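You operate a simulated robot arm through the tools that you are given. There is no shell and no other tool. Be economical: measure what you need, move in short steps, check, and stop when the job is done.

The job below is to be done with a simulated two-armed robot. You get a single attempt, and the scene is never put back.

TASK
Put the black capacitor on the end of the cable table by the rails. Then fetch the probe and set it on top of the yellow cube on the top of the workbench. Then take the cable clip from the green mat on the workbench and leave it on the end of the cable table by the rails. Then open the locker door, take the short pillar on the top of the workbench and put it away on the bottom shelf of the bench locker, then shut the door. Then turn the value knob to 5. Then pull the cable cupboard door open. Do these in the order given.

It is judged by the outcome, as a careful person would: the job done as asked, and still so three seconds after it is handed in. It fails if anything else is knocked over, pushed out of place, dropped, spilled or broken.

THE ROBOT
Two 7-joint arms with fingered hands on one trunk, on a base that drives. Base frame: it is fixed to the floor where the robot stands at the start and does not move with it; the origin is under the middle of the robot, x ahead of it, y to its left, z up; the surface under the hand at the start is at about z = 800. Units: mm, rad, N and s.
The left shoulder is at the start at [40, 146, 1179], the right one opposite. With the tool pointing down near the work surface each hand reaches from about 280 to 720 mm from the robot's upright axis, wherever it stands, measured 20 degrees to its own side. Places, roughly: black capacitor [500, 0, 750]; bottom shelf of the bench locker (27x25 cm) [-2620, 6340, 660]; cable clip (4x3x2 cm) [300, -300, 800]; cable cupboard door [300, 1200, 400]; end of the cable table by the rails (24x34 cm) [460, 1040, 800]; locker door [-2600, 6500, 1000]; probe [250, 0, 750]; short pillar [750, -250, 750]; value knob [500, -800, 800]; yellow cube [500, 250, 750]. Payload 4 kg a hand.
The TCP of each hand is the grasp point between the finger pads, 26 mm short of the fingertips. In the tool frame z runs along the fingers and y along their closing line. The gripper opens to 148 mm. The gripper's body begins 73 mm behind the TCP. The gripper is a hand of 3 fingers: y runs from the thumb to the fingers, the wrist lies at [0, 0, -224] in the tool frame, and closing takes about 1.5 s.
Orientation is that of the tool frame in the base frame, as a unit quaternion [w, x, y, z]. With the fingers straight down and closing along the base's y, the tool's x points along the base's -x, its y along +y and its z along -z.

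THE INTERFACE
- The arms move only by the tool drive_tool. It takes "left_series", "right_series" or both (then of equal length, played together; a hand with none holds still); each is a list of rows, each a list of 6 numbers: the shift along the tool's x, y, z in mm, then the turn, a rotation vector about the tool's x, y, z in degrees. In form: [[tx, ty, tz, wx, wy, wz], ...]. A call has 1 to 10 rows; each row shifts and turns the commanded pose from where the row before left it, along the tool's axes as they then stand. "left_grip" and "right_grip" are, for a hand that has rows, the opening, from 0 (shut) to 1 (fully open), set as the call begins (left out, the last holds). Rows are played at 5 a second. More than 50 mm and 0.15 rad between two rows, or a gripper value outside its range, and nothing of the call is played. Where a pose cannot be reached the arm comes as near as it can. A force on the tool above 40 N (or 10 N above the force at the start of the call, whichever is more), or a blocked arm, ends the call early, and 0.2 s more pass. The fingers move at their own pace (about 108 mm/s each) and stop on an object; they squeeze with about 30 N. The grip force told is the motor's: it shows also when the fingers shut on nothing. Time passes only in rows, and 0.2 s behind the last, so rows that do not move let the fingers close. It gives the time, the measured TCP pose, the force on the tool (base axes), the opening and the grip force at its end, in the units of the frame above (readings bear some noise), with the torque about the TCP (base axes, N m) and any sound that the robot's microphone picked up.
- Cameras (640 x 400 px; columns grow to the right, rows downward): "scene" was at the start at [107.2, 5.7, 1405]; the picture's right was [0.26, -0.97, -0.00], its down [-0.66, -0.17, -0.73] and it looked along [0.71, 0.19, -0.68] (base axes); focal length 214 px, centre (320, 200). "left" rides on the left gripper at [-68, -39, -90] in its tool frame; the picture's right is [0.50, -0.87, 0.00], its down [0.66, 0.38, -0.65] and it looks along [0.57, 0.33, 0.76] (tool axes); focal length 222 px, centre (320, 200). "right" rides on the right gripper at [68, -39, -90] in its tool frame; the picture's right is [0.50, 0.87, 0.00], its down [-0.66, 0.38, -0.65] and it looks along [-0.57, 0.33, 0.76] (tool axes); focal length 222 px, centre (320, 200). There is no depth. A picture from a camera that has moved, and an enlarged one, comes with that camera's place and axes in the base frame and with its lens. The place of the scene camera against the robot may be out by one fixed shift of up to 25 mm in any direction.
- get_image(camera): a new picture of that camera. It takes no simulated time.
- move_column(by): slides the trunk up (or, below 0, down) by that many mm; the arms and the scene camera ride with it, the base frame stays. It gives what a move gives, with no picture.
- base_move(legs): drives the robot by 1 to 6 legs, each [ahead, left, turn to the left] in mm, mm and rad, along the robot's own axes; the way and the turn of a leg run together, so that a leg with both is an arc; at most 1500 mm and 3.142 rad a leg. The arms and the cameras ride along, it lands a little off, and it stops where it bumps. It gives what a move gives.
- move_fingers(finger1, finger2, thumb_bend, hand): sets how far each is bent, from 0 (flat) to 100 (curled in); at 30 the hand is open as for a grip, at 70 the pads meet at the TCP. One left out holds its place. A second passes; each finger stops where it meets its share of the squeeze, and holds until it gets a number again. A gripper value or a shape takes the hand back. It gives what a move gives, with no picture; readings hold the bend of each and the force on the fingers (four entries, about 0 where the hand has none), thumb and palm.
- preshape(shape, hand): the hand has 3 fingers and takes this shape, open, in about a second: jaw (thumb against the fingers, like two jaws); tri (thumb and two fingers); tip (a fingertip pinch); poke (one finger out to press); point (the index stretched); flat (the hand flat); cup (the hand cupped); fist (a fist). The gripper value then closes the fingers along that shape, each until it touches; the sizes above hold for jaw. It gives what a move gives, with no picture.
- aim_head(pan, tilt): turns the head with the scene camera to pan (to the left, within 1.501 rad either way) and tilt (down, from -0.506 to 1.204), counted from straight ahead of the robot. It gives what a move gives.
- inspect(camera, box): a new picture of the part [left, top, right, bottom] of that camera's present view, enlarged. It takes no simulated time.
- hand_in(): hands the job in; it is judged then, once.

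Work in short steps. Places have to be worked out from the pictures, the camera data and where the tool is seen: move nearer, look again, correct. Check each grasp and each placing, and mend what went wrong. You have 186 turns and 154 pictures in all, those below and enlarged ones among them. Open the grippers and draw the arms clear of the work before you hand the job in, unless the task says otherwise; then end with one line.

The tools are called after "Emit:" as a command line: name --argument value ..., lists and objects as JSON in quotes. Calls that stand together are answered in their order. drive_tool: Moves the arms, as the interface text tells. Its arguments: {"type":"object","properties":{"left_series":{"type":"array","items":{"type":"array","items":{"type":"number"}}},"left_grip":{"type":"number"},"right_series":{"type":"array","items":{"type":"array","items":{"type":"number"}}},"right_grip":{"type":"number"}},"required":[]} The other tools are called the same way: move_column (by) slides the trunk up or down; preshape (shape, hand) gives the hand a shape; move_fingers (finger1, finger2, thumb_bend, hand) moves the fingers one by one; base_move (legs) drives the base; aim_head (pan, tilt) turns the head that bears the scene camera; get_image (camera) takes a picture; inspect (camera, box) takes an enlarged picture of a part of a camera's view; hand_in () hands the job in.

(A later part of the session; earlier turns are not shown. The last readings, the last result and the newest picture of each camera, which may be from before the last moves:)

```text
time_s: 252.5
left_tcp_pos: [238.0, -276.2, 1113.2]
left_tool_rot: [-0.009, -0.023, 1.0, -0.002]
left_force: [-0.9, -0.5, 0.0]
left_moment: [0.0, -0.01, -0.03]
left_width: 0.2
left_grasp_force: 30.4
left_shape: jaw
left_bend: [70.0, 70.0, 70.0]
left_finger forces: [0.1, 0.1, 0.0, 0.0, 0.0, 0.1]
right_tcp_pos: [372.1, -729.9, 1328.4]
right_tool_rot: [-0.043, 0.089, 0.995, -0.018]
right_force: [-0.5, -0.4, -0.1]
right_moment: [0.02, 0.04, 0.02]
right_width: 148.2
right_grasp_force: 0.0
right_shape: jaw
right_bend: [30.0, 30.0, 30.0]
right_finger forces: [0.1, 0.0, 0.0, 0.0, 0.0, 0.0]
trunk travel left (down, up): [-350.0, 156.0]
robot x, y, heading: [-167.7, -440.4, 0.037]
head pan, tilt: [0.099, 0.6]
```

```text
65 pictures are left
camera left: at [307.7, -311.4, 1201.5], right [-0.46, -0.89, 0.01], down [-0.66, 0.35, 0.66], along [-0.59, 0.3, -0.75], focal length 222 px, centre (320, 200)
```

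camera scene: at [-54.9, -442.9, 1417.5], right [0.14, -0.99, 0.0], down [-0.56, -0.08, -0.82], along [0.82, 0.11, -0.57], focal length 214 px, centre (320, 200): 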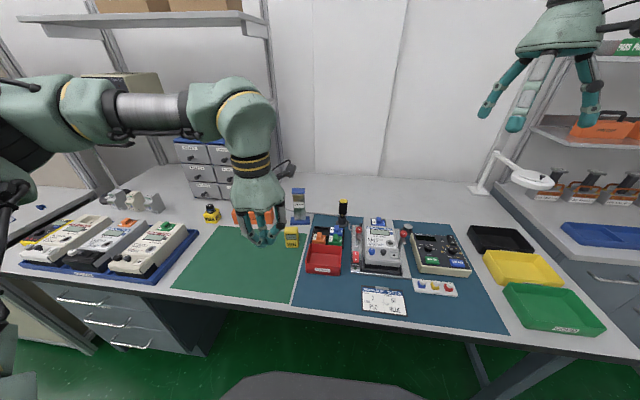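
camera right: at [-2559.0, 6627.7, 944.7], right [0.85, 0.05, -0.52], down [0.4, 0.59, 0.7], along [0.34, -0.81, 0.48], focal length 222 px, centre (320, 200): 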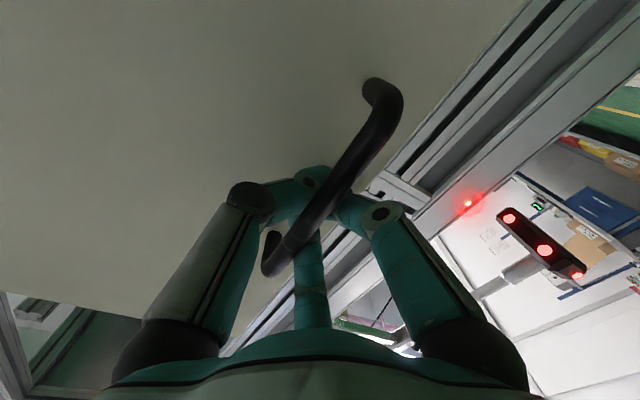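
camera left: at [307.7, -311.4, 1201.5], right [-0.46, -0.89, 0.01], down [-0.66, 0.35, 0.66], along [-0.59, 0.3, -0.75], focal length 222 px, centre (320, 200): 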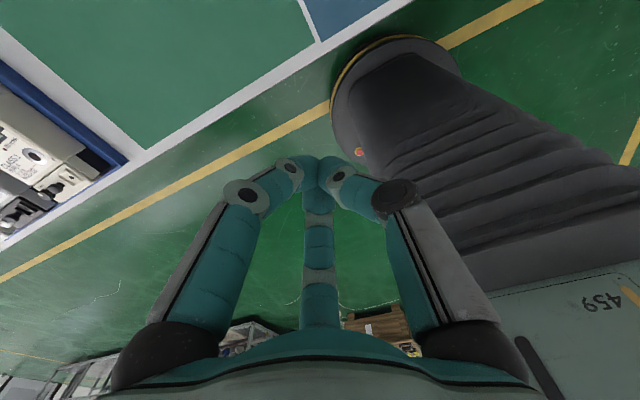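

Square up the base and move ahead, then bring the left camera over the pillar.

Emit:
base_move --legs '[[0, 0, -0.038], [130, 0, 0]]'

Emit:
drive_tool --left_series '[[-40, 0, 0, 0, 0, 0], [-40, 0, 0, 0, 0, 0], [-40, 0, 0, 0, 0, 0], [-30, 0, 0, 0, 0, 0]]' --left_grip 1

Emit:
get_image --camera "left"

Emit:
inspect --camera "scene" --box '[240, 170, 360, 270]'

```text
time_s: 254.1
left_tcp_pos: [369.5, -292.6, 1113.4]
left_tool_rot: [-0.008, -0.002, 1.0, -0.002]
left_force: [0.8, 0.8, -0.2]
left_moment: [-0.01, 0.01, 0.0]
left_width: 0.0
left_grasp_force: 30.1
left_shape: jaw
left_bend: [70.0, 70.0, 70.0]
left_finger forces: [0.0, 0.1, 0.1, 0.0, 0.0, 0.0]
right_tcp_pos: [486.7, -751.7, 1329.3]
right_tool_rot: [-0.043, 0.108, 0.993, -0.017]
right_force: [-0.4, -0.1, -0.2]
right_moment: [-0.02, -0.01, 0.0]
right_width: 147.8
right_grasp_force: 0.0
right_shape: jaw
right_bend: [30.0, 30.0, 30.0]
right_finger forces: [0.1, 0.1, 0.0, 0.0, 0.0, 0.0]
trunk travel left (down, up): [-350.0, 156.0]
robot x, y, heading: [-41.0, -440.1, -0.008]
head pan, tilt: [0.099, 0.6]
```

```text
time_s: 255.1
left_tcp_pos: [524.5, -291.8, 1110.3]
left_tool_rot: [-0.009, -0.002, 1.0, 0.0]
left_force: [0.5, 0.2, 0.1]
left_moment: [0.0, 0.04, 0.02]
left_width: 147.8
left_grasp_force: 0.0
left_shape: jaw
left_bend: [30.0, 30.0, 30.0]
left_finger forces: [0.1, 0.0, 0.0, 0.1, 0.1, 0.0]
right_tcp_pos: [490.6, -751.4, 1328.0]
right_tool_rot: [-0.044, 0.109, 0.993, -0.018]
right_force: [1.5, -0.3, 0.6]
right_moment: [0.04, 0.03, 0.02]
right_width: 147.9
right_grasp_force: 0.0
right_shape: jaw
right_bend: [30.0, 30.0, 30.0]
right_finger forces: [0.1, 0.1, 0.0, 0.0, 0.0, 0.0]
trunk travel left (down, up): [-350.0, 156.0]
robot x, y, heading: [-42.6, -441.5, -0.004]
head pan, tilt: [0.099, 0.6]
```

```text
64 pictures are left
camera left: at [593.8, -330.1, 1198.2], right [-0.5, -0.87, 0.01], down [-0.65, 0.38, 0.66], along [-0.58, 0.32, -0.75], focal length 222 px, centre (320, 200)
```

left: 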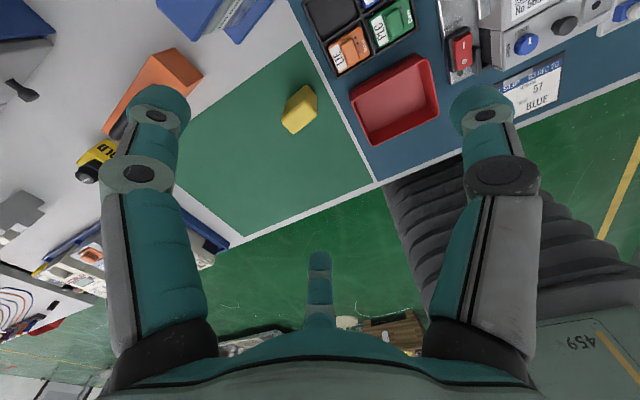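

```text
4.00 times, centred on (300, 220) of scene
camera zoom: at [74.0, -448.3, 1417.5], right [0.1, -1.0, 0.0], down [-0.56, -0.05, -0.82], along [0.82, 0.08, -0.57], focal length 858 px, centre (400, 120)
```

zoom: 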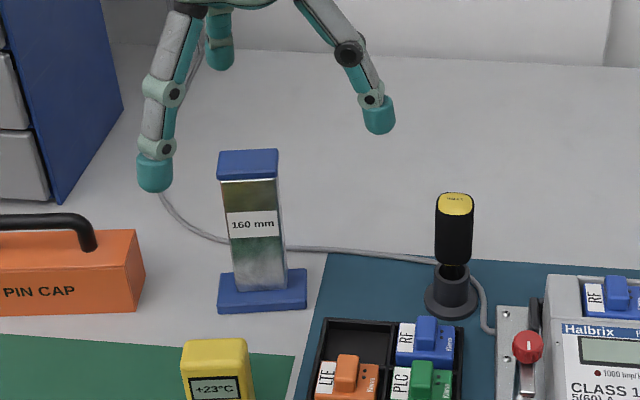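

Pillar ≈ [643,-239], column ~50 mm wide, squared to the axes. Tilt the left hand 43° forward (needed for the locker too) while still high.

Emit:
drive_tool --left_series '[[0, 0, 0, 0, -8.5, 0], [0, 0, 0, 0, -8.5, 0], [0, 0, 0, 0, -8.5, 0], [0, 0, 0, 0, -8.5, 0], [0, 0, 0, 0, -8.5, 0]]'

Emit:
get_image --camera "left"

```text
time_s: 256.3
left_tcp_pos: [521.8, -291.4, 1110.1]
left_tool_rot: [0.356, -0.003, 0.934, -0.002]
left_force: [0.7, 0.4, -0.2]
left_moment: [0.0, -0.01, 0.0]
left_width: 147.8
left_grasp_force: 0.1
left_shape: jaw
left_bend: [30.0, 30.0, 30.0]
left_finger forces: [0.1, 0.0, 0.0, 0.0, 0.0, 0.0]
right_tcp_pos: [489.5, -750.1, 1329.7]
right_tool_rot: [-0.044, 0.109, 0.993, -0.017]
right_force: [0.0, -0.8, 0.5]
right_moment: [0.01, 0.0, -0.01]
right_width: 148.0
right_grasp_force: 0.1
right_shape: jaw
right_bend: [30.0, 30.0, 30.0]
right_finger forces: [0.1, 0.0, 0.0, 0.0, 0.0, 0.1]
trunk travel left (down, up): [-350.0, 156.0]
robot x, y, heading: [-41.3, -442.0, -0.005]
head pan, tilt: [0.099, 0.6]
```

```text
62 pictures are left
camera left: at [512.6, -330.6, 1223.1], right [-0.37, -0.87, -0.33], down [-0.93, 0.37, 0.05], along [0.08, 0.32, -0.94], focal length 222 px, centre (320, 200)
```

left: 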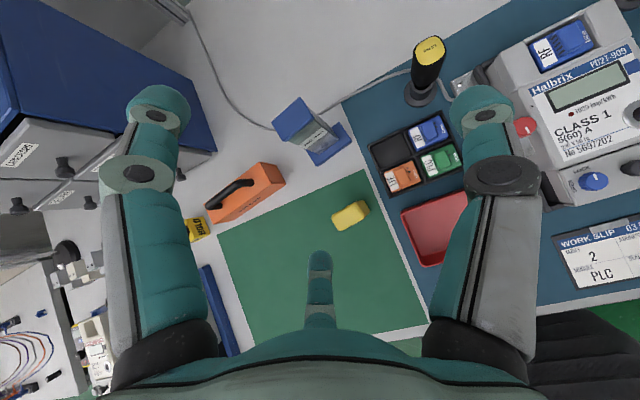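

Tilt works and the pillar is confirmed at ≈ [644,-244]. Position the tilted open hand above the pillar at z ≈ 1015.

Emit:
drive_tool --left_series '[[-5.5, 14, 37, 0, 0, 0], [-5.5, 14, 37, 0, 0, 0], [-5.5, 14, 37, 0, 0, 0], [-5.5, 14, 37, 0, 0, 0]]'

Emit:
get_image --camera "left"

Emit:
inspect --camera "scene" --box '[220, 140, 360, 270]'

```text
time_s: 257.3
left_tcp_pos: [635.8, -234.1, 1010.0]
left_tool_rot: [0.354, -0.003, 0.935, -0.001]
left_force: [-1.1, -0.5, -0.1]
left_moment: [0.0, -0.01, -0.03]
left_width: 148.2
left_grasp_force: 0.0
left_shape: jaw
left_bend: [30.0, 30.0, 30.0]
left_finger forces: [0.1, 0.1, 0.1, 0.0, 0.0, 0.0]
right_tcp_pos: [491.0, -749.1, 1328.2]
right_tool_rot: [-0.044, 0.109, 0.993, -0.018]
right_force: [-0.5, 1.0, -0.1]
right_moment: [0.0, -0.01, -0.03]
right_width: 148.0
right_grasp_force: 0.1
right_shape: jaw
right_bend: [30.0, 30.0, 30.0]
right_finger forces: [0.0, 0.0, 0.0, 0.0, 0.1, 0.0]
trunk travel left (down, up): [-350.0, 156.0]
robot x, y, heading: [-42.8, -445.2, -0.001]
head pan, tilt: [0.099, 0.6]
```

```text
61 pictures are left
camera left: at [627.5, -273.2, 1122.4], right [-0.37, -0.87, -0.33], down [-0.93, 0.37, 0.05], along [0.08, 0.32, -0.94], focal length 222 px, centre (320, 200)
```

left: 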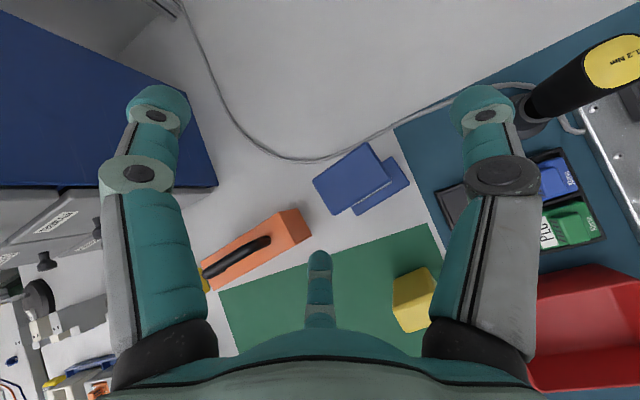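

```text
3.08 times, centred on (290, 205) of scene
camera zoom: at [75.0, -446.7, 1417.4], right [0.1, -1.0, 0.0], down [-0.56, -0.05, -0.82], along [0.82, 0.08, -0.57], focal length 660 px, centre (412, 185)
```

zoom: 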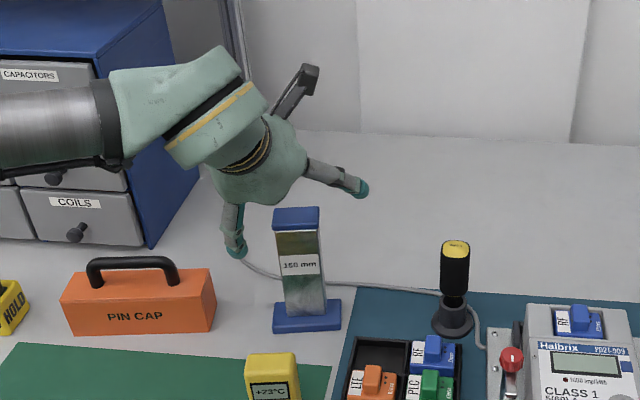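

Pillar axis ≈ [644,-248]. Descend most of the way and check.

Emit:
drive_tool --left_series '[[22, -2.5, 28, 0, 0, 0], [23, -2.5, 28, 0, 0, 0], [10, -2, 13, 0, 0, 0]]'

Emit:
get_image --camera "left"

Emit:
inspect --camera "scene" --box '[220, 140, 360, 270]'

```text
time_s: 258.1
left_tcp_pos: [640.6, -243.7, 923.9]
left_tool_rot: [0.356, -0.003, 0.935, -0.001]
left_force: [0.5, 0.2, -0.4]
left_moment: [0.03, 0.0, 0.02]
left_width: 147.9
left_grasp_force: 0.1
left_shape: jaw
left_bend: [30.0, 30.0, 30.0]
left_finger forces: [0.1, 0.0, 0.0, 0.1, 0.0, 0.1]
right_tcp_pos: [488.8, -750.7, 1328.3]
right_tool_rot: [-0.044, 0.108, 0.993, -0.017]
right_force: [-0.5, 0.6, 0.1]
right_moment: [0.0, 0.02, 0.01]
right_width: 148.0
right_grasp_force: 0.1
right_shape: jaw
right_bend: [30.0, 30.0, 30.0]
right_finger forces: [0.0, 0.1, 0.0, 0.0, 0.1, 0.0]
trunk travel left (down, up): [-350.0, 156.0]
robot x, y, heading: [-39.3, -441.3, -0.004]
head pan, tilt: [0.099, 0.6]
```

```text
59 pictures are left
camera left: at [631.2, -281.8, 1036.7], right [-0.37, -0.87, -0.33], down [-0.93, 0.37, 0.05], along [0.08, 0.32, -0.94], focal length 222 px, centre (320, 200)
```

left: 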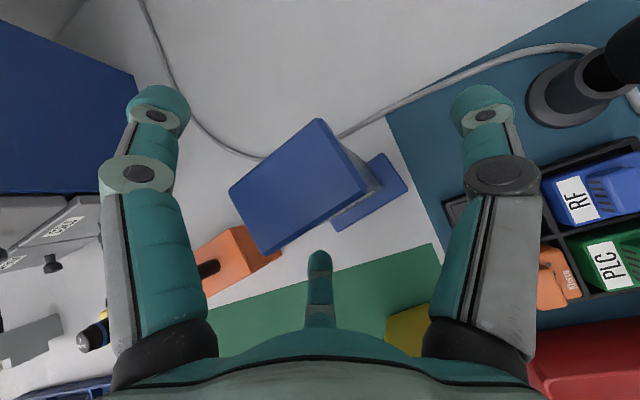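

```text
3.08 times, centred on (290, 205) of scene
camera zoom: at [73.2, -447.7, 1417.5], right [0.1, -1.0, 0.0], down [-0.56, -0.05, -0.83], along [0.82, 0.08, -0.56], focal length 660 px, centre (412, 185)
```

zoom: 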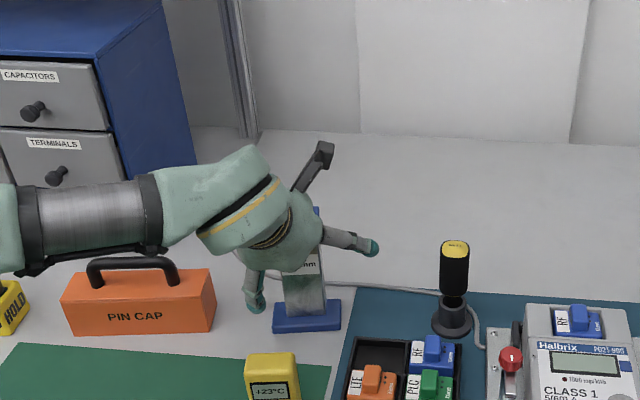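

Cap lies well inside the open fingers. Lower ~20 mm more and close.

Emit:
drive_tool --left_series '[[7, 0, 8, 0, 0, 0], [6, 0, 7, 0, 0, 0]]'

Emit:
drive_tool --left_series '[[0, 0, 0, 0, 0, 0], [0, 0, 0, 0, 0, 0], [0, 0, 0, 0, 0, 0], [0, 0, 0, 0, 0, 0], [0, 0, 0, 0, 0, 0], [0, 0, 0, 0, 0, 0], [0, 0, 0, 0, 0, 0]]' --left_grip 0

Emit:
get_image --camera "left"

Emit:
inspect --camera "scene" --box '[220, 140, 360, 270]'

```text
time_s: 258.7
left_tcp_pos: [640.1, -243.7, 905.1]
left_tool_rot: [0.354, -0.003, 0.935, -0.001]
left_force: [-0.4, 0.0, -0.4]
left_moment: [0.04, -0.01, 0.01]
left_width: 148.0
left_grasp_force: 0.1
left_shape: jaw
left_bend: [30.0, 30.0, 30.0]
left_finger forces: [0.0, 0.2, 0.0, 0.0, 0.0, 0.0]
right_tcp_pos: [489.2, -750.7, 1328.9]
right_tool_rot: [-0.045, 0.109, 0.993, -0.017]
right_force: [0.8, 0.4, 0.9]
right_moment: [-0.01, 0.02, 0.0]
right_width: 147.8
right_grasp_force: 0.1
right_shape: jaw
right_bend: [30.0, 30.0, 30.0]
right_finger forces: [0.1, 0.0, 0.0, 0.0, 0.1, 0.0]
trunk travel left (down, up): [-350.0, 156.0]
robot x, y, heading: [-41.4, -438.3, -0.003]
head pan, tilt: [0.099, 0.6]
```

```text
time_s: 260.3
left_tcp_pos: [640.2, -246.2, 911.2]
left_tool_rot: [0.36, -0.003, 0.933, -0.001]
left_force: [-0.3, -5.7, 26.9]
left_moment: [-1.55, 0.01, -0.11]
left_width: 36.1
left_grasp_force: 30.1
left_shape: jaw
left_bend: [81.0, 80.0, 70.0]
left_finger forces: [46.2, 22.6, 0.0, 0.0, 37.8, 0.0]
right_tcp_pos: [485.1, -752.7, 1330.2]
right_tool_rot: [-0.042, 0.11, 0.993, -0.016]
right_force: [0.3, -0.7, 0.0]
right_moment: [0.03, -0.04, 0.0]
right_width: 147.8
right_grasp_force: 0.0
right_shape: jaw
right_bend: [30.0, 30.0, 30.0]
right_finger forces: [0.1, 0.0, 0.1, 0.0, 0.1, 0.0]
trunk travel left (down, up): [-350.0, 156.0]
robot x, y, heading: [-42.5, -440.8, -0.002]
head pan, tilt: [0.099, 0.6]
```

```text
57 pictures are left
camera left: at [628.9, -284.5, 1023.8], right [-0.37, -0.87, -0.33], down [-0.93, 0.38, 0.04], along [0.09, 0.32, -0.94], focal length 222 px, centre (320, 200)
```

left: 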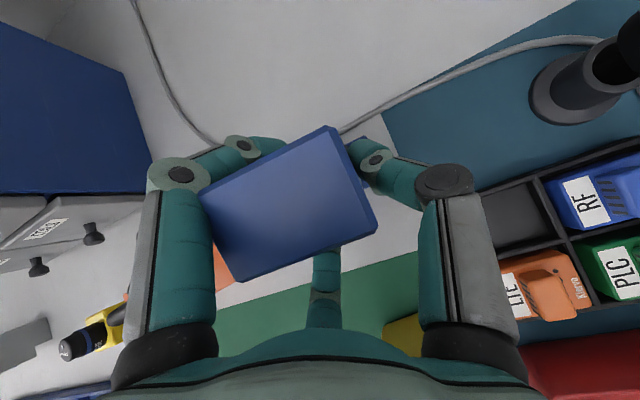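

```text
3.08 times, centred on (290, 205) of scene
camera zoom: at [69.6, -449.5, 1417.9], right [0.1, -1.0, 0.0], down [-0.56, -0.05, -0.83], along [0.82, 0.08, -0.56], focal length 660 px, centre (412, 185)
```

zoom: 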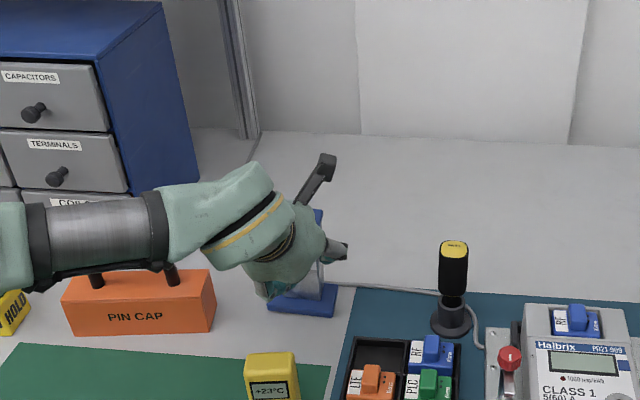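

Gripped. Lift gently 40 mm and check uprightness.

Emit:
drive_tool --left_series '[[-7, 0, -7, 0, 0, 0], [-13, 0, -15, 0, 0, 0], [-13, 0, -15, 0, 0, 0], [-13, 0, -15, 0, 0, 0]]'

Emit:
get_image --camera "left"

Emit:
inspect --camera "scene" --box '[220, 120, 360, 250]'

```text
time_s: 261.3
left_tcp_pos: [641.0, -241.0, 974.6]
left_tool_rot: [0.353, -0.003, 0.935, 0.0]
left_force: [0.4, -0.4, -3.9]
left_moment: [-0.08, 0.16, 0.0]
left_width: 28.5
left_grasp_force: 30.1
left_shape: jaw
left_bend: [79.0, 80.0, 70.0]
left_finger forces: [26.5, 20.7, 0.0, 0.1, 23.8, 0.0]
right_tcp_pos: [489.1, -750.3, 1327.0]
right_tool_rot: [-0.044, 0.109, 0.993, -0.018]
right_force: [0.2, -0.3, 0.1]
right_moment: [0.0, -0.04, 0.03]
right_width: 148.1
right_grasp_force: 0.1
right_shape: jaw
right_bend: [30.0, 30.0, 30.0]
right_finger forces: [0.0, 0.0, 0.0, 0.0, 0.0, 0.0]
trunk travel left (down, up): [-350.0, 156.0]
robot x, y, heading: [-39.2, -439.6, -0.008]
head pan, tilt: [0.099, 0.6]
```

```text
55 pictures are left
camera left: at [631.8, -280.1, 1087.9], right [-0.37, -0.87, -0.33], down [-0.93, 0.37, 0.06], along [0.07, 0.32, -0.94], focal length 222 px, centre (320, 200)
```

left: 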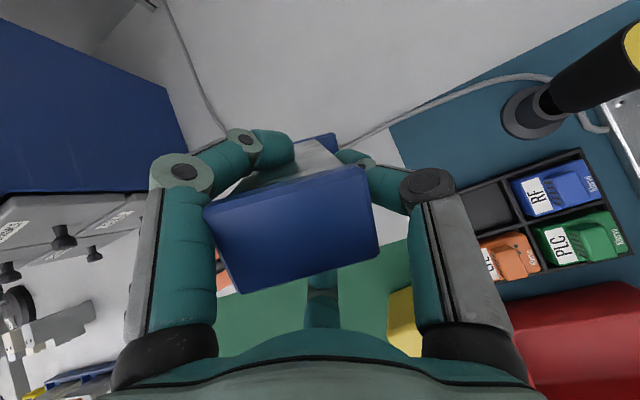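

```text
3.08 times, centred on (290, 185) of scene
camera zoom: at [74.2, -447.4, 1417.4], right [0.1, -1.0, 0.0], down [-0.56, -0.05, -0.82], along [0.82, 0.08, -0.57], focal length 660 px, centre (412, 246)
```

zoom: 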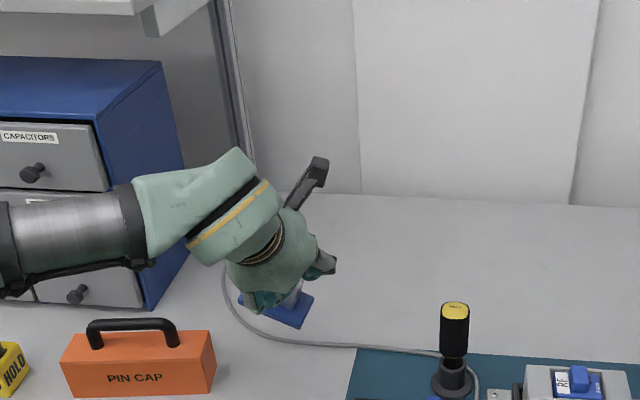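

The pillar is held firmly but leans ~25° in the grip (bottom forward). I can make it upright by tilting the hand further; lift, back off and test that reach in free space.

Emit:
drive_tool --left_series '[[-27, 0, -30, 0, 0, 0], [-27, 0, -30, 0, 0, 0], [-27, 0, -30, 0, 0, 0], [-27, 0, -30, 0, 0, 0]]'

Emit:
base_move --legs '[[-650, 0, 0]]'

Emit:
drive_tool --left_series '[[0, 0, 0, 0, -8.5, 0], [0, 0, 0, 0, -8.5, 0], [0, 0, 0, 0, -8, 0]]'

Emit:
get_image --camera "scene"

```text
time_s: 262.3
left_tcp_pos: [640.0, -243.0, 1137.9]
left_tool_rot: [0.355, -0.003, 0.935, -0.001]
left_force: [-1.2, -0.2, -3.6]
left_moment: [-0.13, 0.15, 0.02]
left_width: 28.6
left_grasp_force: 30.3
left_shape: jaw
left_bend: [79.0, 80.0, 70.0]
left_finger forces: [26.4, 20.7, 0.1, 0.0, 23.6, 0.0]
right_tcp_pos: [488.5, -750.9, 1328.1]
right_tool_rot: [-0.044, 0.109, 0.993, -0.016]
right_force: [-0.8, -0.3, 1.1]
right_moment: [-0.03, 0.01, 0.0]
right_width: 148.0
right_grasp_force: 0.0
right_shape: jaw
right_bend: [30.0, 30.0, 30.0]
right_finger forces: [0.1, 0.1, 0.0, 0.0, 0.1, 0.0]
trunk travel left (down, up): [-350.0, 156.0]
robot x, y, heading: [-39.5, -439.0, -0.003]
head pan, tilt: [0.099, 0.6]
```

```text
time_s: 265.9
left_tcp_pos: [10.3, -236.9, 1137.6]
left_tool_rot: [0.353, -0.007, 0.936, 0.0]
left_force: [0.5, 0.9, -3.9]
left_moment: [-0.11, 0.15, 0.0]
left_width: 28.6
left_grasp_force: 29.7
left_shape: jaw
left_bend: [79.0, 80.0, 70.0]
left_finger forces: [26.2, 20.7, 0.0, 0.1, 23.5, 0.0]
right_tcp_pos: [-136.5, -746.8, 1328.3]
right_tool_rot: [-0.044, 0.105, 0.993, -0.017]
right_force: [1.0, -0.3, 0.2]
right_moment: [-0.01, -0.01, -0.04]
right_width: 147.9
right_grasp_force: 0.1
right_shape: jaw
right_bend: [30.0, 30.0, 30.0]
right_finger forces: [0.1, 0.0, 0.0, 0.0, 0.1, 0.1]
trunk travel left (down, up): [-350.0, 156.0]
robot x, y, heading: [-670.5, -444.2, 0.004]
head pan, tilt: [0.099, 0.6]
```

```text
time_s: 266.6
left_tcp_pos: [10.3, -246.5, 1138.1]
left_tool_rot: [0.538, -0.003, 0.843, 0.001]
left_force: [-0.5, -0.1, -5.5]
left_moment: [-0.15, 0.23, 0.02]
left_width: 28.5
left_grasp_force: 29.9
left_shape: jaw
left_bend: [79.0, 81.0, 70.0]
left_finger forces: [25.7, 23.4, 0.0, 0.0, 23.8, 0.0]
left hand out of reach, approached as far as the arm can: row 3
right_tcp_pos: [-138.9, -748.3, 1327.5]
right_tool_rot: [-0.044, 0.105, 0.993, -0.017]
right_force: [0.2, 0.0, -0.7]
right_moment: [0.02, 0.0, 0.02]
right_width: 147.8
right_grasp_force: 0.0
right_shape: jaw
right_bend: [30.0, 30.0, 30.0]
right_finger forces: [0.0, 0.0, 0.0, 0.0, 0.0, 0.1]
trunk travel left (down, up): [-350.0, 156.0]
robot x, y, heading: [-671.1, -439.4, 0.006]
head pan, tilt: [0.099, 0.6]
```

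```text
53 pictures are left
camera scene: at [-556.4, -448.2, 1417.6], right [0.1, -0.99, 0.0], down [-0.56, -0.06, -0.82], along [0.82, 0.09, -0.57], focal length 214 px, centre (320, 200)
```

scene: 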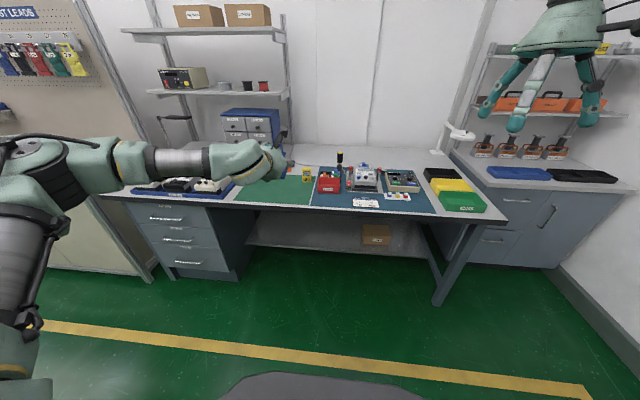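

Tilt 65° at the equivalent height is reachable. Check the pillar's attitude now.

Emit:
inspect --camera "scene" --box '[180, 110, 330, 230]'

Emit:
get_image --camera "left"

Emit:
get_image --camera "right"

```text
3.33 times, centred on (255, 170) of scene
camera zoom: at [-556.4, -448.2, 1417.6], right [0.1, -0.99, 0.0], down [-0.56, -0.06, -0.82], along [0.82, 0.09, -0.57], focal length 715 px, centre (537, 300)
```

zoom: 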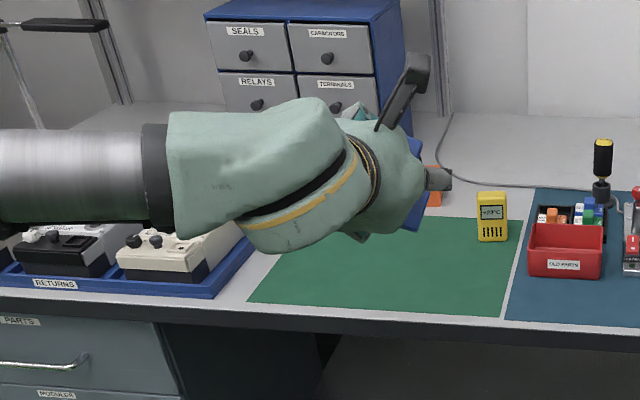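

```text
51 pictures are left
camera left: at [-43.7, -285.6, 1237.6], right [-0.21, -0.87, -0.45], down [-0.87, 0.37, -0.32], along [0.45, 0.33, -0.83], focal length 222 px, centre (320, 200)
```

left: 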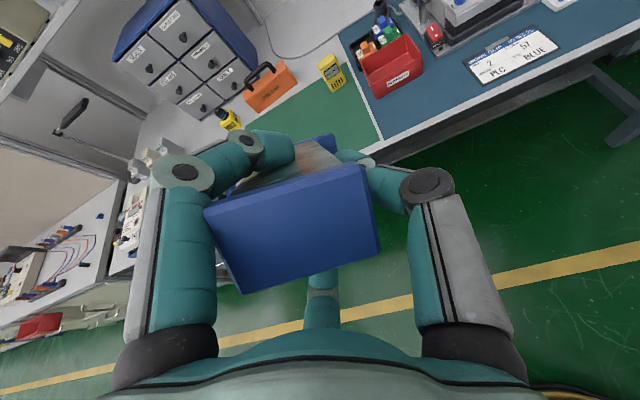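

```text
50 pictures are left
camera right: at [-204.0, -768.8, 1425.8], right [-0.31, 0.95, 0.0], down [0.78, 0.25, 0.58], along [0.55, 0.18, -0.81], focal length 222 px, centre (320, 200)
```

right: 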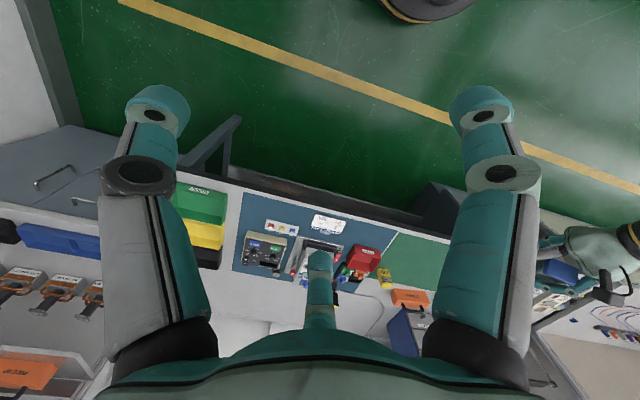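

Geometry from the hand camera shows the pillar axis is ~14° off the hand axis, so the pillar stands upright with the hand tilted only ~14–20° from vertical. Turn the hand back to ~26° tilt, and start the drive back to the locker.

Emit:
drive_tool --left_series '[[0, 0, 0, 0, 8.5, 0], [0, 0, 0, 0, 8.5, 0], [0, 0, 0, 0, 8.5, 0], [0, 0, 0, 0, 8.5, 0], [0, 0, 0, 0, 5, 0]]'

Emit:
base_move --legs '[[-80, 0, 0], [0, 1500, 0], [0, 1500, 0], [0, 1000, 0]]'

Emit:
inspect --camera "scene" --box '[160, 90, 340, 250]'

```text
time_s: 267.9
left_tcp_pos: [10.4, -246.6, 1137.8]
left_tool_rot: [0.236, -0.006, 0.972, -0.001]
left_force: [0.5, -0.8, -4.0]
left_moment: [-0.15, 0.1, -0.02]
left_width: 28.6
left_grasp_force: 30.0
left_shape: jaw
left_bend: [79.0, 80.0, 70.0]
left_finger forces: [26.1, 19.3, 0.0, 0.0, 23.2, 0.0]
right_tcp_pos: [-137.1, -747.8, 1328.7]
right_tool_rot: [-0.043, 0.104, 0.994, -0.018]
right_force: [-0.1, 0.0, -0.7]
right_moment: [0.02, 0.03, -0.01]
right_width: 147.9
right_grasp_force: 0.1
right_shape: jaw
right_bend: [30.0, 30.0, 30.0]
right_finger forces: [0.1, 0.0, 0.0, 0.0, 0.0, 0.1]
trunk travel left (down, up): [-350.0, 156.0]
robot x, y, heading: [-672.4, -441.7, 0.007]
head pan, tilt: [0.099, 0.6]
```

```text
time_s: 287.6
left_tcp_pos: [-220.4, 3759.0, 1138.8]
left_tool_rot: [0.237, -0.038, 0.971, 0.008]
left_force: [-0.9, 0.2, -4.1]
left_moment: [-0.12, 0.12, 0.0]
left_width: 28.8
left_grasp_force: 29.9
left_shape: jaw
left_bend: [79.0, 80.0, 70.0]
left_finger forces: [25.7, 19.2, 0.1, 0.0, 23.1, 0.0]
right_tcp_pos: [-335.9, 3249.5, 1328.9]
right_tool_rot: [-0.043, 0.073, 0.996, -0.019]
right_force: [0.9, 0.1, 0.0]
right_moment: [-0.02, -0.01, 0.01]
right_width: 147.9
right_grasp_force: 0.0
right_shape: jaw
right_bend: [30.0, 30.0, 30.0]
right_finger forces: [0.0, 0.0, 0.0, 0.1, 0.0, 0.1]
trunk travel left (down, up): [-350.0, 156.0]
robot x, y, heading: [-890.3, 3521.1, 0.069]
head pan, tilt: [0.099, 0.6]
```

```text
2.50 times, centred on (250, 170) of scene
camera zoom: at [-773.7, 3520.9, 1417.4], right [0.17, -0.99, 0.0], down [-0.56, -0.09, -0.82], along [0.81, 0.14, -0.57], focal length 536 px, centre (495, 275)
```

zoom: 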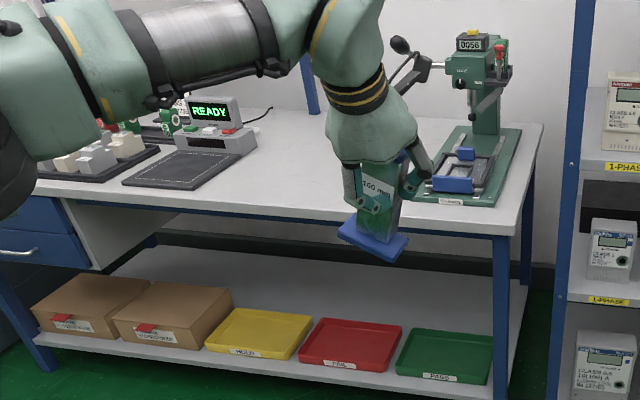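

The pillar hangs nearly upright with a small sideways lean; correct that by 7° and continue, fixing heading.

Emit:
drive_tool --left_series '[[0, 0, 0, 7, 0, 0]]'

Emit:
base_move --legs '[[0, 0, -0.069], [100, 0, 0], [0, 1500, 0], [0, 1500, 0], [0, 1050, 0]]'

Emit:
inspect --camera "scene" --box '[200, 130, 340, 240]'

```text
time_s: 288.0
left_tcp_pos: [-219.8, 3760.5, 1137.5]
left_tool_rot: [0.238, -0.025, 0.969, -0.052]
left_force: [0.4, 0.6, -3.1]
left_moment: [-0.14, 0.09, 0.03]
left_width: 28.6
left_grasp_force: 29.9
left_shape: jaw
left_bend: [79.0, 80.0, 70.0]
left_finger forces: [25.4, 19.6, 0.0, 0.1, 22.7, 0.1]
right_tcp_pos: [-335.6, 3251.5, 1328.2]
right_tool_rot: [-0.043, 0.073, 0.996, -0.019]
right_force: [0.0, -0.3, -0.3]
right_moment: [0.02, -0.03, -0.01]
right_width: 148.1
right_grasp_force: 0.0
right_shape: jaw
right_bend: [30.0, 30.0, 30.0]
right_finger forces: [0.0, 0.0, 0.0, 0.0, 0.1, 0.0]
trunk travel left (down, up): [-350.0, 156.0]
robot x, y, heading: [-891.6, 3519.6, 0.07]
head pan, tilt: [0.099, 0.6]
```

```text
time_s: 309.2
left_tcp_pos: [-17.5, 7836.5, 1138.2]
left_tool_rot: [0.235, 0.034, 0.969, -0.065]
left_force: [0.7, 0.2, -4.8]
left_moment: [-0.07, 0.08, -0.03]
left_width: 28.4
left_grasp_force: 30.3
left_shape: jaw
left_bend: [79.0, 80.0, 70.0]
left_finger forces: [25.3, 19.3, 0.0, 0.0, 22.8, 0.1]
right_tcp_pos: [-193.1, 7344.8, 1326.9]
right_tool_rot: [-0.045, 0.132, 0.99, -0.017]
right_force: [-1.1, -0.7, -0.1]
right_moment: [-0.03, -0.01, -0.01]
right_width: 148.0
right_grasp_force: 0.0
right_shape: jaw
right_bend: [30.0, 30.0, 30.0]
right_finger forces: [0.0, 0.0, 0.1, 0.1, 0.1, 0.0]
trunk travel left (down, up): [-350.0, 156.0]
robot x, y, heading: [-705.6, 7681.4, -0.05]
head pan, tilt: [0.099, 0.6]
```

```text
3.64 times, centred on (270, 185) of scene
camera zoom: at [-593.4, 7667.3, 1417.4], right [0.05, -1.0, 0.0], down [-0.56, -0.03, -0.82], along [0.82, 0.04, -0.57], focal length 780 px, centre (502, 254)
```

zoom: 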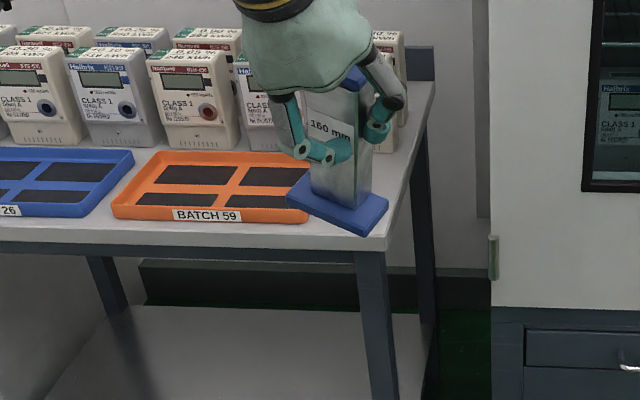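

Pillar looks upright now. Drive back along -x and face the locker.

Emit:
base_move --legs '[[0, 0, 0.05], [-1500, 0, 0], [-355, 0, 0], [0, 0, -1.571]]'

Emit:
aim_head --pan 0.0 --tilt 0.6

Emit:
get_image --camera "scene"

```text
time_s: 322.6
left_tcp_pos: [-2346.1, 7005.8, 1137.2]
left_tool_rot: [0.128, 0.686, 0.686, -0.209]
left_force: [0.9, 0.6, -3.8]
left_moment: [0.1, 0.09, 0.0]
left_width: 28.5
left_grasp_force: 30.2
left_shape: jaw
left_bend: [79.0, 80.0, 70.0]
left_finger forces: [24.8, 18.7, 0.1, 0.0, 22.4, 0.0]
right_tcp_pos: [-2848.4, 7147.0, 1329.0]
right_tool_rot: [-0.044, 0.771, 0.635, 0.019]
right_force: [-0.8, -0.3, 0.1]
right_moment: [-0.02, 0.01, 0.0]
right_width: 148.1
right_grasp_force: 0.0
right_shape: jaw
right_bend: [30.0, 30.0, 30.0]
right_finger forces: [0.0, 0.0, 0.1, 0.1, 0.0, 0.0]
trunk travel left (down, up): [-350.0, 156.0]
robot x, y, heading: [-2549.7, 7683.9, -1.551]
head pan, tilt: [0.099, 0.6]
```

```text
time_s: 323.3
left_tcp_pos: [-2346.9, 7006.4, 1140.1]
left_tool_rot: [0.127, 0.686, 0.685, -0.209]
left_force: [0.3, 0.0, -3.3]
left_moment: [0.09, 0.11, 0.01]
left_width: 28.4
left_grasp_force: 29.9
left_shape: jaw
left_bend: [79.0, 80.0, 70.0]
left_finger forces: [24.8, 18.8, 0.0, 0.0, 22.6, 0.2]
right_tcp_pos: [-2849.2, 7147.8, 1328.5]
right_tool_rot: [-0.043, 0.772, 0.634, 0.018]
right_force: [0.3, 0.4, 0.0]
right_moment: [-0.01, 0.03, 0.02]
right_width: 147.7
right_grasp_force: 0.0
right_shape: jaw
right_bend: [30.0, 30.0, 30.0]
right_finger forces: [0.0, 0.0, 0.0, 0.0, 0.0, 0.0]
trunk travel left (down, up): [-350.0, 156.0]
robot x, y, heading: [-2552.3, 7684.5, -1.549]
head pan, tilt: [0.0, 0.6]
```

```text
47 pictures are left
camera scene: at [-2542.7, 7559.9, 1417.4], right [-1.0, -0.02, 0.0], down [-0.01, 0.57, -0.82], along [0.02, -0.82, -0.57], focal length 214 px, centre (320, 200)
```

scene: 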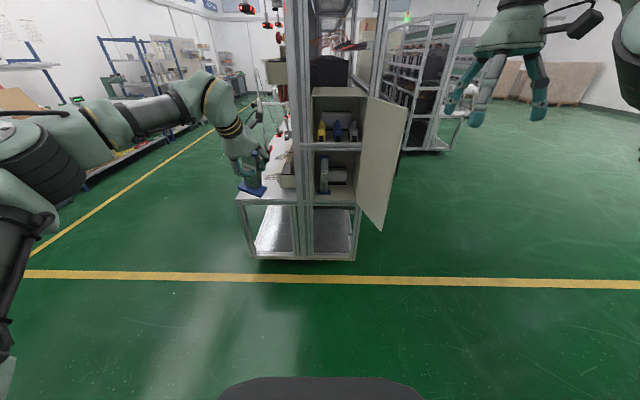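

Door still wide open. Bring the pillar to the robot's right-front side and lower it, still well in front of the locker.

Emit:
drive_tool --left_series '[[0, -45, 0, 0, 0, 0], [0, -45, 0, 0, 0, 0], [0, -45, 0, 0, 0, 0], [0, -45, 0, 0, 0, 0], [0, -45, 0, 0, 0, 0], [0, -45, 0, 0, 0, 0]]'

Emit:
drive_tool --left_series '[[19, 0, 40, 0, 0, 0], [19, 0, 40, 0, 0, 0], [19, 0, 40, 0, 0, 0], [19, 0, 40, 0, 0, 0], [19, 0, 40, 0, 0, 0], [19, 0, 40, 0, 0, 0]]'

Emit:
base_move --legs '[[0, 0, -0.02], [200, 0, 0]]'

Emit:
inspect --camera "scene" --box '[230, 60, 430, 290]'

```text
time_s: 324.7
left_tcp_pos: [-2615.8, 7008.5, 1168.2]
left_tool_rot: [0.128, 0.686, 0.685, -0.208]
left_force: [-0.5, -0.5, -3.5]
left_moment: [0.1, 0.09, -0.02]
left_width: 28.4
left_grasp_force: 29.9
left_shape: jaw
left_bend: [79.0, 80.0, 70.0]
left_finger forces: [24.6, 18.9, 0.0, 0.1, 22.6, 0.0]
right_tcp_pos: [-2851.6, 7147.3, 1327.3]
right_tool_rot: [-0.042, 0.772, 0.634, 0.019]
right_force: [-0.4, 0.0, 0.3]
right_moment: [0.0, -0.01, 0.05]
right_width: 147.8
right_grasp_force: 0.1
right_shape: jaw
right_bend: [30.0, 30.0, 30.0]
right_finger forces: [0.0, 0.0, 0.1, 0.1, 0.0, 0.0]
trunk travel left (down, up): [-350.0, 156.0]
robot x, y, heading: [-2553.4, 7685.2, -1.549]
head pan, tilt: [0.0, 0.6]
```

```text
time_s: 326.1
left_tcp_pos: [-2644.7, 7002.3, 903.5]
left_tool_rot: [0.128, 0.686, 0.685, -0.209]
left_force: [0.8, -1.0, -3.5]
left_moment: [0.13, 0.1, 0.0]
left_width: 28.8
left_grasp_force: 30.0
left_shape: jaw
left_bend: [79.0, 80.0, 70.0]
left_finger forces: [24.8, 18.7, 0.1, 0.0, 22.2, 0.0]
right_tcp_pos: [-2850.4, 7146.1, 1327.9]
right_tool_rot: [-0.044, 0.771, 0.634, 0.019]
right_force: [1.1, -0.2, 0.2]
right_moment: [0.01, 0.0, 0.01]
right_width: 148.0
right_grasp_force: 0.1
right_shape: jaw
right_bend: [30.0, 30.0, 30.0]
right_finger forces: [0.0, 0.1, 0.1, 0.0, 0.1, 0.0]
trunk travel left (down, up): [-350.0, 156.0]
robot x, y, heading: [-2550.8, 7683.3, -1.551]
head pan, tilt: [0.0, 0.6]
```

```text
time_s: 328.0
left_tcp_pos: [-2659.8, 6803.8, 905.3]
left_tool_rot: [0.125, 0.694, 0.678, -0.209]
left_force: [0.1, 0.8, -4.2]
left_moment: [0.14, 0.11, 0.03]
left_width: 28.5
left_grasp_force: 30.0
left_shape: jaw
left_bend: [79.0, 80.0, 70.0]
left_finger forces: [24.5, 18.9, 0.1, 0.0, 22.3, 0.1]
right_tcp_pos: [-2864.2, 6952.5, 1329.1]
right_tool_rot: [-0.042, 0.779, 0.626, 0.017]
right_force: [-0.2, -1.2, -0.4]
right_moment: [-0.05, -0.01, -0.04]
right_width: 147.9
right_grasp_force: 0.0
right_shape: jaw
right_bend: [30.0, 30.0, 30.0]
right_finger forces: [0.1, 0.0, 0.0, 0.0, 0.0, 0.0]
trunk travel left (down, up): [-350.0, 156.0]
robot x, y, heading: [-2551.4, 7479.8, -1.572]
head pan, tilt: [0.0, 0.6]
```

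```text
1.74 times, centred on (330, 175) of scene
camera zoom: at [-2545.4, 7358.5, 1417.6], right [-1.0, 0.0, 0.0], down [0.0, 0.56, -0.83], along [0.0, -0.83, -0.56], focal length 373 px, centre (303, 244)
```

zoom: 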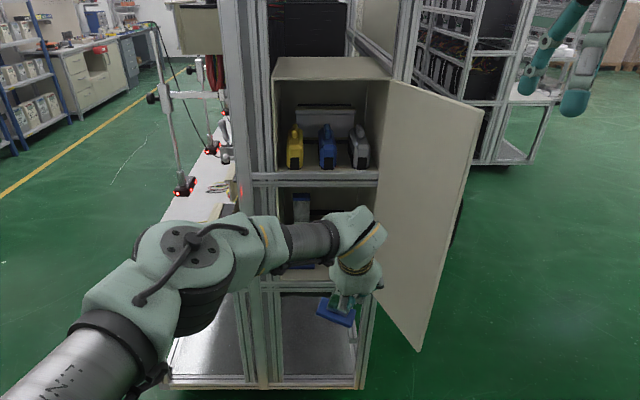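

Zoom on the held pillar to judge its attitude.

Emit:
inspect --camera "scene" --box '[310, 190, 370, 260]'

Emit:
get_image --camera "left"

```text
5.71 times, centred on (340, 225) of scene
camera zoom: at [-2545.4, 7358.5, 1417.6], right [-1.0, 0.0, 0.0], down [0.0, 0.56, -0.83], along [0.0, -0.83, -0.56], focal length 1226 px, centre (206, 57)
```

zoom: 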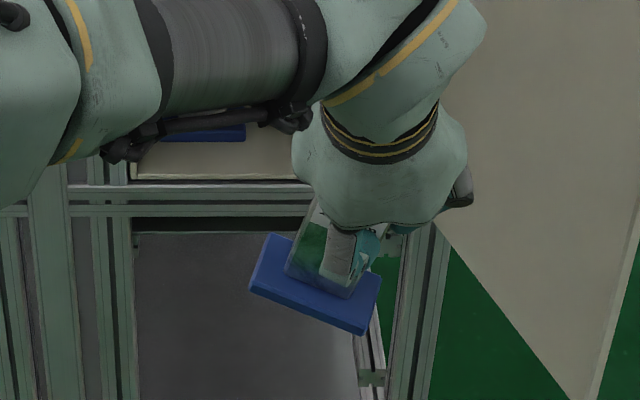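

```text
44 pictures are left
camera left: at [-2687.1, 6787.4, 1020.4], right [-0.86, 0.49, -0.13], down [0.45, 0.86, 0.23], along [0.23, 0.14, -0.96], focal length 222 px, centre (320, 200)
```

left: 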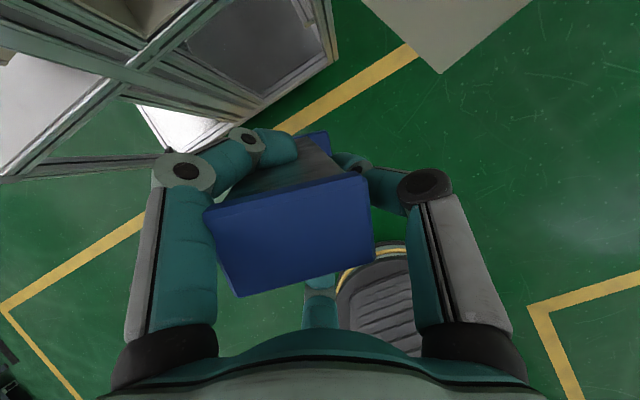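

The hand-camera geometry shows the base leaning ~15° to robot-left and ~16° forward. Correct: roll -15°, tilt back 5°, then re-check.

Emit:
drive_tool --left_series '[[0, 0, 0, -7.5, 0, 0], [0, 0, 0, -7.5, 0, 0], [0, 0, 0, 0, 5, 0]]'

Emit:
get_image --camera "left"

Emit:
inspect --camera "scene" --box '[310, 190, 370, 260]'

```text
time_s: 328.8
left_tcp_pos: [-2649.1, 6809.5, 904.7]
left_tool_rot: [0.16, 0.683, 0.703, -0.112]
left_force: [0.0, 0.8, -3.4]
left_moment: [0.07, 0.15, 0.02]
left_width: 28.4
left_grasp_force: 30.5
left_shape: jaw
left_bend: [79.0, 80.0, 70.0]
left_finger forces: [24.7, 18.3, 0.0, 0.0, 22.8, 0.0]
left hand out of reach, approached as far as the arm can: row 2, 3
right_tcp_pos: [-2859.3, 6948.6, 1327.5]
right_tool_rot: [-0.045, 0.778, 0.626, 0.019]
right_force: [-0.4, -0.7, 0.3]
right_moment: [0.01, 0.03, -0.02]
right_width: 147.9
right_grasp_force: 0.0
right_shape: jaw
right_bend: [30.0, 30.0, 30.0]
right_finger forces: [0.0, 0.1, 0.0, 0.0, 0.0, 0.0]
trunk travel left (down, up): [-350.0, 156.0]
robot x, y, heading: [-2548.5, 7481.5, -1.574]
head pan, tilt: [0.0, 0.6]
```

```text
43 pictures are left
camera left: at [-2692.4, 6779.0, 1011.1], right [-0.87, 0.43, -0.24], down [0.32, 0.87, 0.38], along [0.37, 0.25, -0.89], focal length 222 px, centre (320, 200)
```

left: 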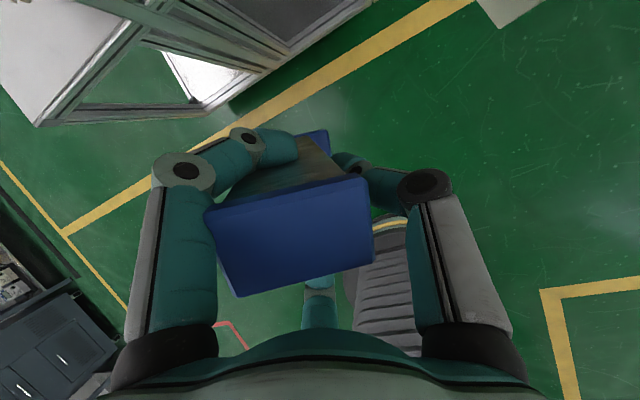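

```text
5.71 times, centred on (340, 225) of scene
camera zoom: at [-2543.8, 7354.9, 1417.3], right [-1.0, 0.0, 0.0], down [0.0, 0.57, -0.82], along [0.0, -0.82, -0.57], focal length 1226 px, centre (206, 57)
```

zoom: 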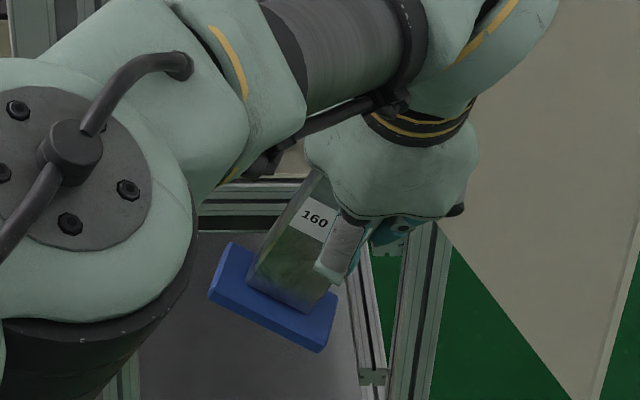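

Sign was the other way: the model now gives 25° left lean and 10° forward. Roll +25°.

Emit:
drive_tool --left_series '[[0, 0, 0, 8.5, 0, 0], [0, 0, 0, 8.5, 0, 0], [0, 0, 0, 8.5, 0, 0]]'

Emit:
get_image --camera "left"

Emit:
inspect --camera "scene" --box '[290, 170, 390, 280]'

```text
time_s: 329.6
left_tcp_pos: [-2649.5, 6809.6, 905.5]
left_tool_rot: [0.006, 0.702, 0.66, -0.266]
left_force: [-0.3, -0.9, -4.3]
left_moment: [0.1, 0.05, -0.04]
left_width: 28.5
left_grasp_force: 30.2
left_shape: jaw
left_bend: [79.0, 80.0, 70.0]
left_finger forces: [23.7, 19.6, 0.0, 0.1, 21.2, 0.1]
right_tcp_pos: [-2861.5, 6949.3, 1328.5]
right_tool_rot: [-0.043, 0.779, 0.625, 0.019]
right_force: [-0.3, 0.3, 0.2]
right_moment: [0.01, 0.02, 0.04]
right_width: 147.6
right_grasp_force: 0.0
right_shape: jaw
right_bend: [30.0, 30.0, 30.0]
right_finger forces: [0.0, 0.0, 0.0, 0.0, 0.0, 0.0]
trunk travel left (down, up): [-350.0, 156.0]
robot x, y, heading: [-2552.1, 7485.0, -1.577]
head pan, tilt: [0.0, 0.6]
```

```text
41 pictures are left
camera left: at [-2651.6, 6785.3, 1021.6], right [-0.81, 0.57, 0.11], down [0.58, 0.79, 0.18], along [0.02, 0.21, -0.98], focal length 222 px, centre (320, 200)
```

left: 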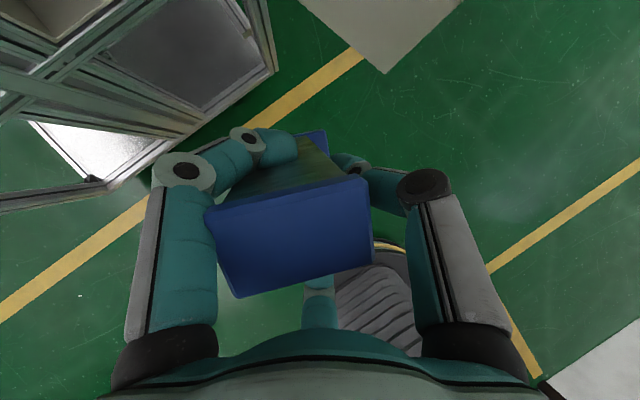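

```text
3.64 times, centred on (340, 225) of scene
camera zoom: at [-2545.1, 7356.3, 1417.4], right [-1.0, 0.0, 0.0], down [0.0, 0.57, -0.82], along [0.0, -0.82, -0.57], focal length 780 px, centre (247, 109)
```

zoom: 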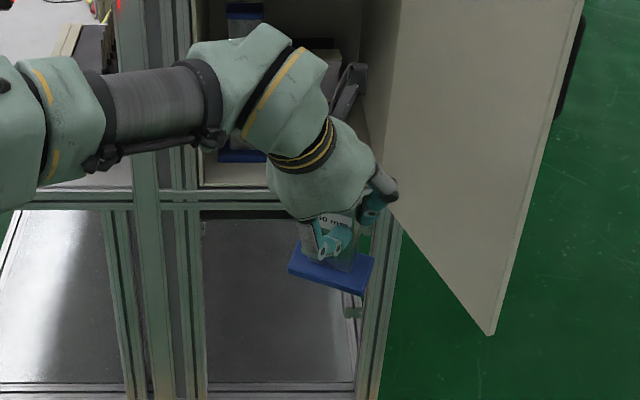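

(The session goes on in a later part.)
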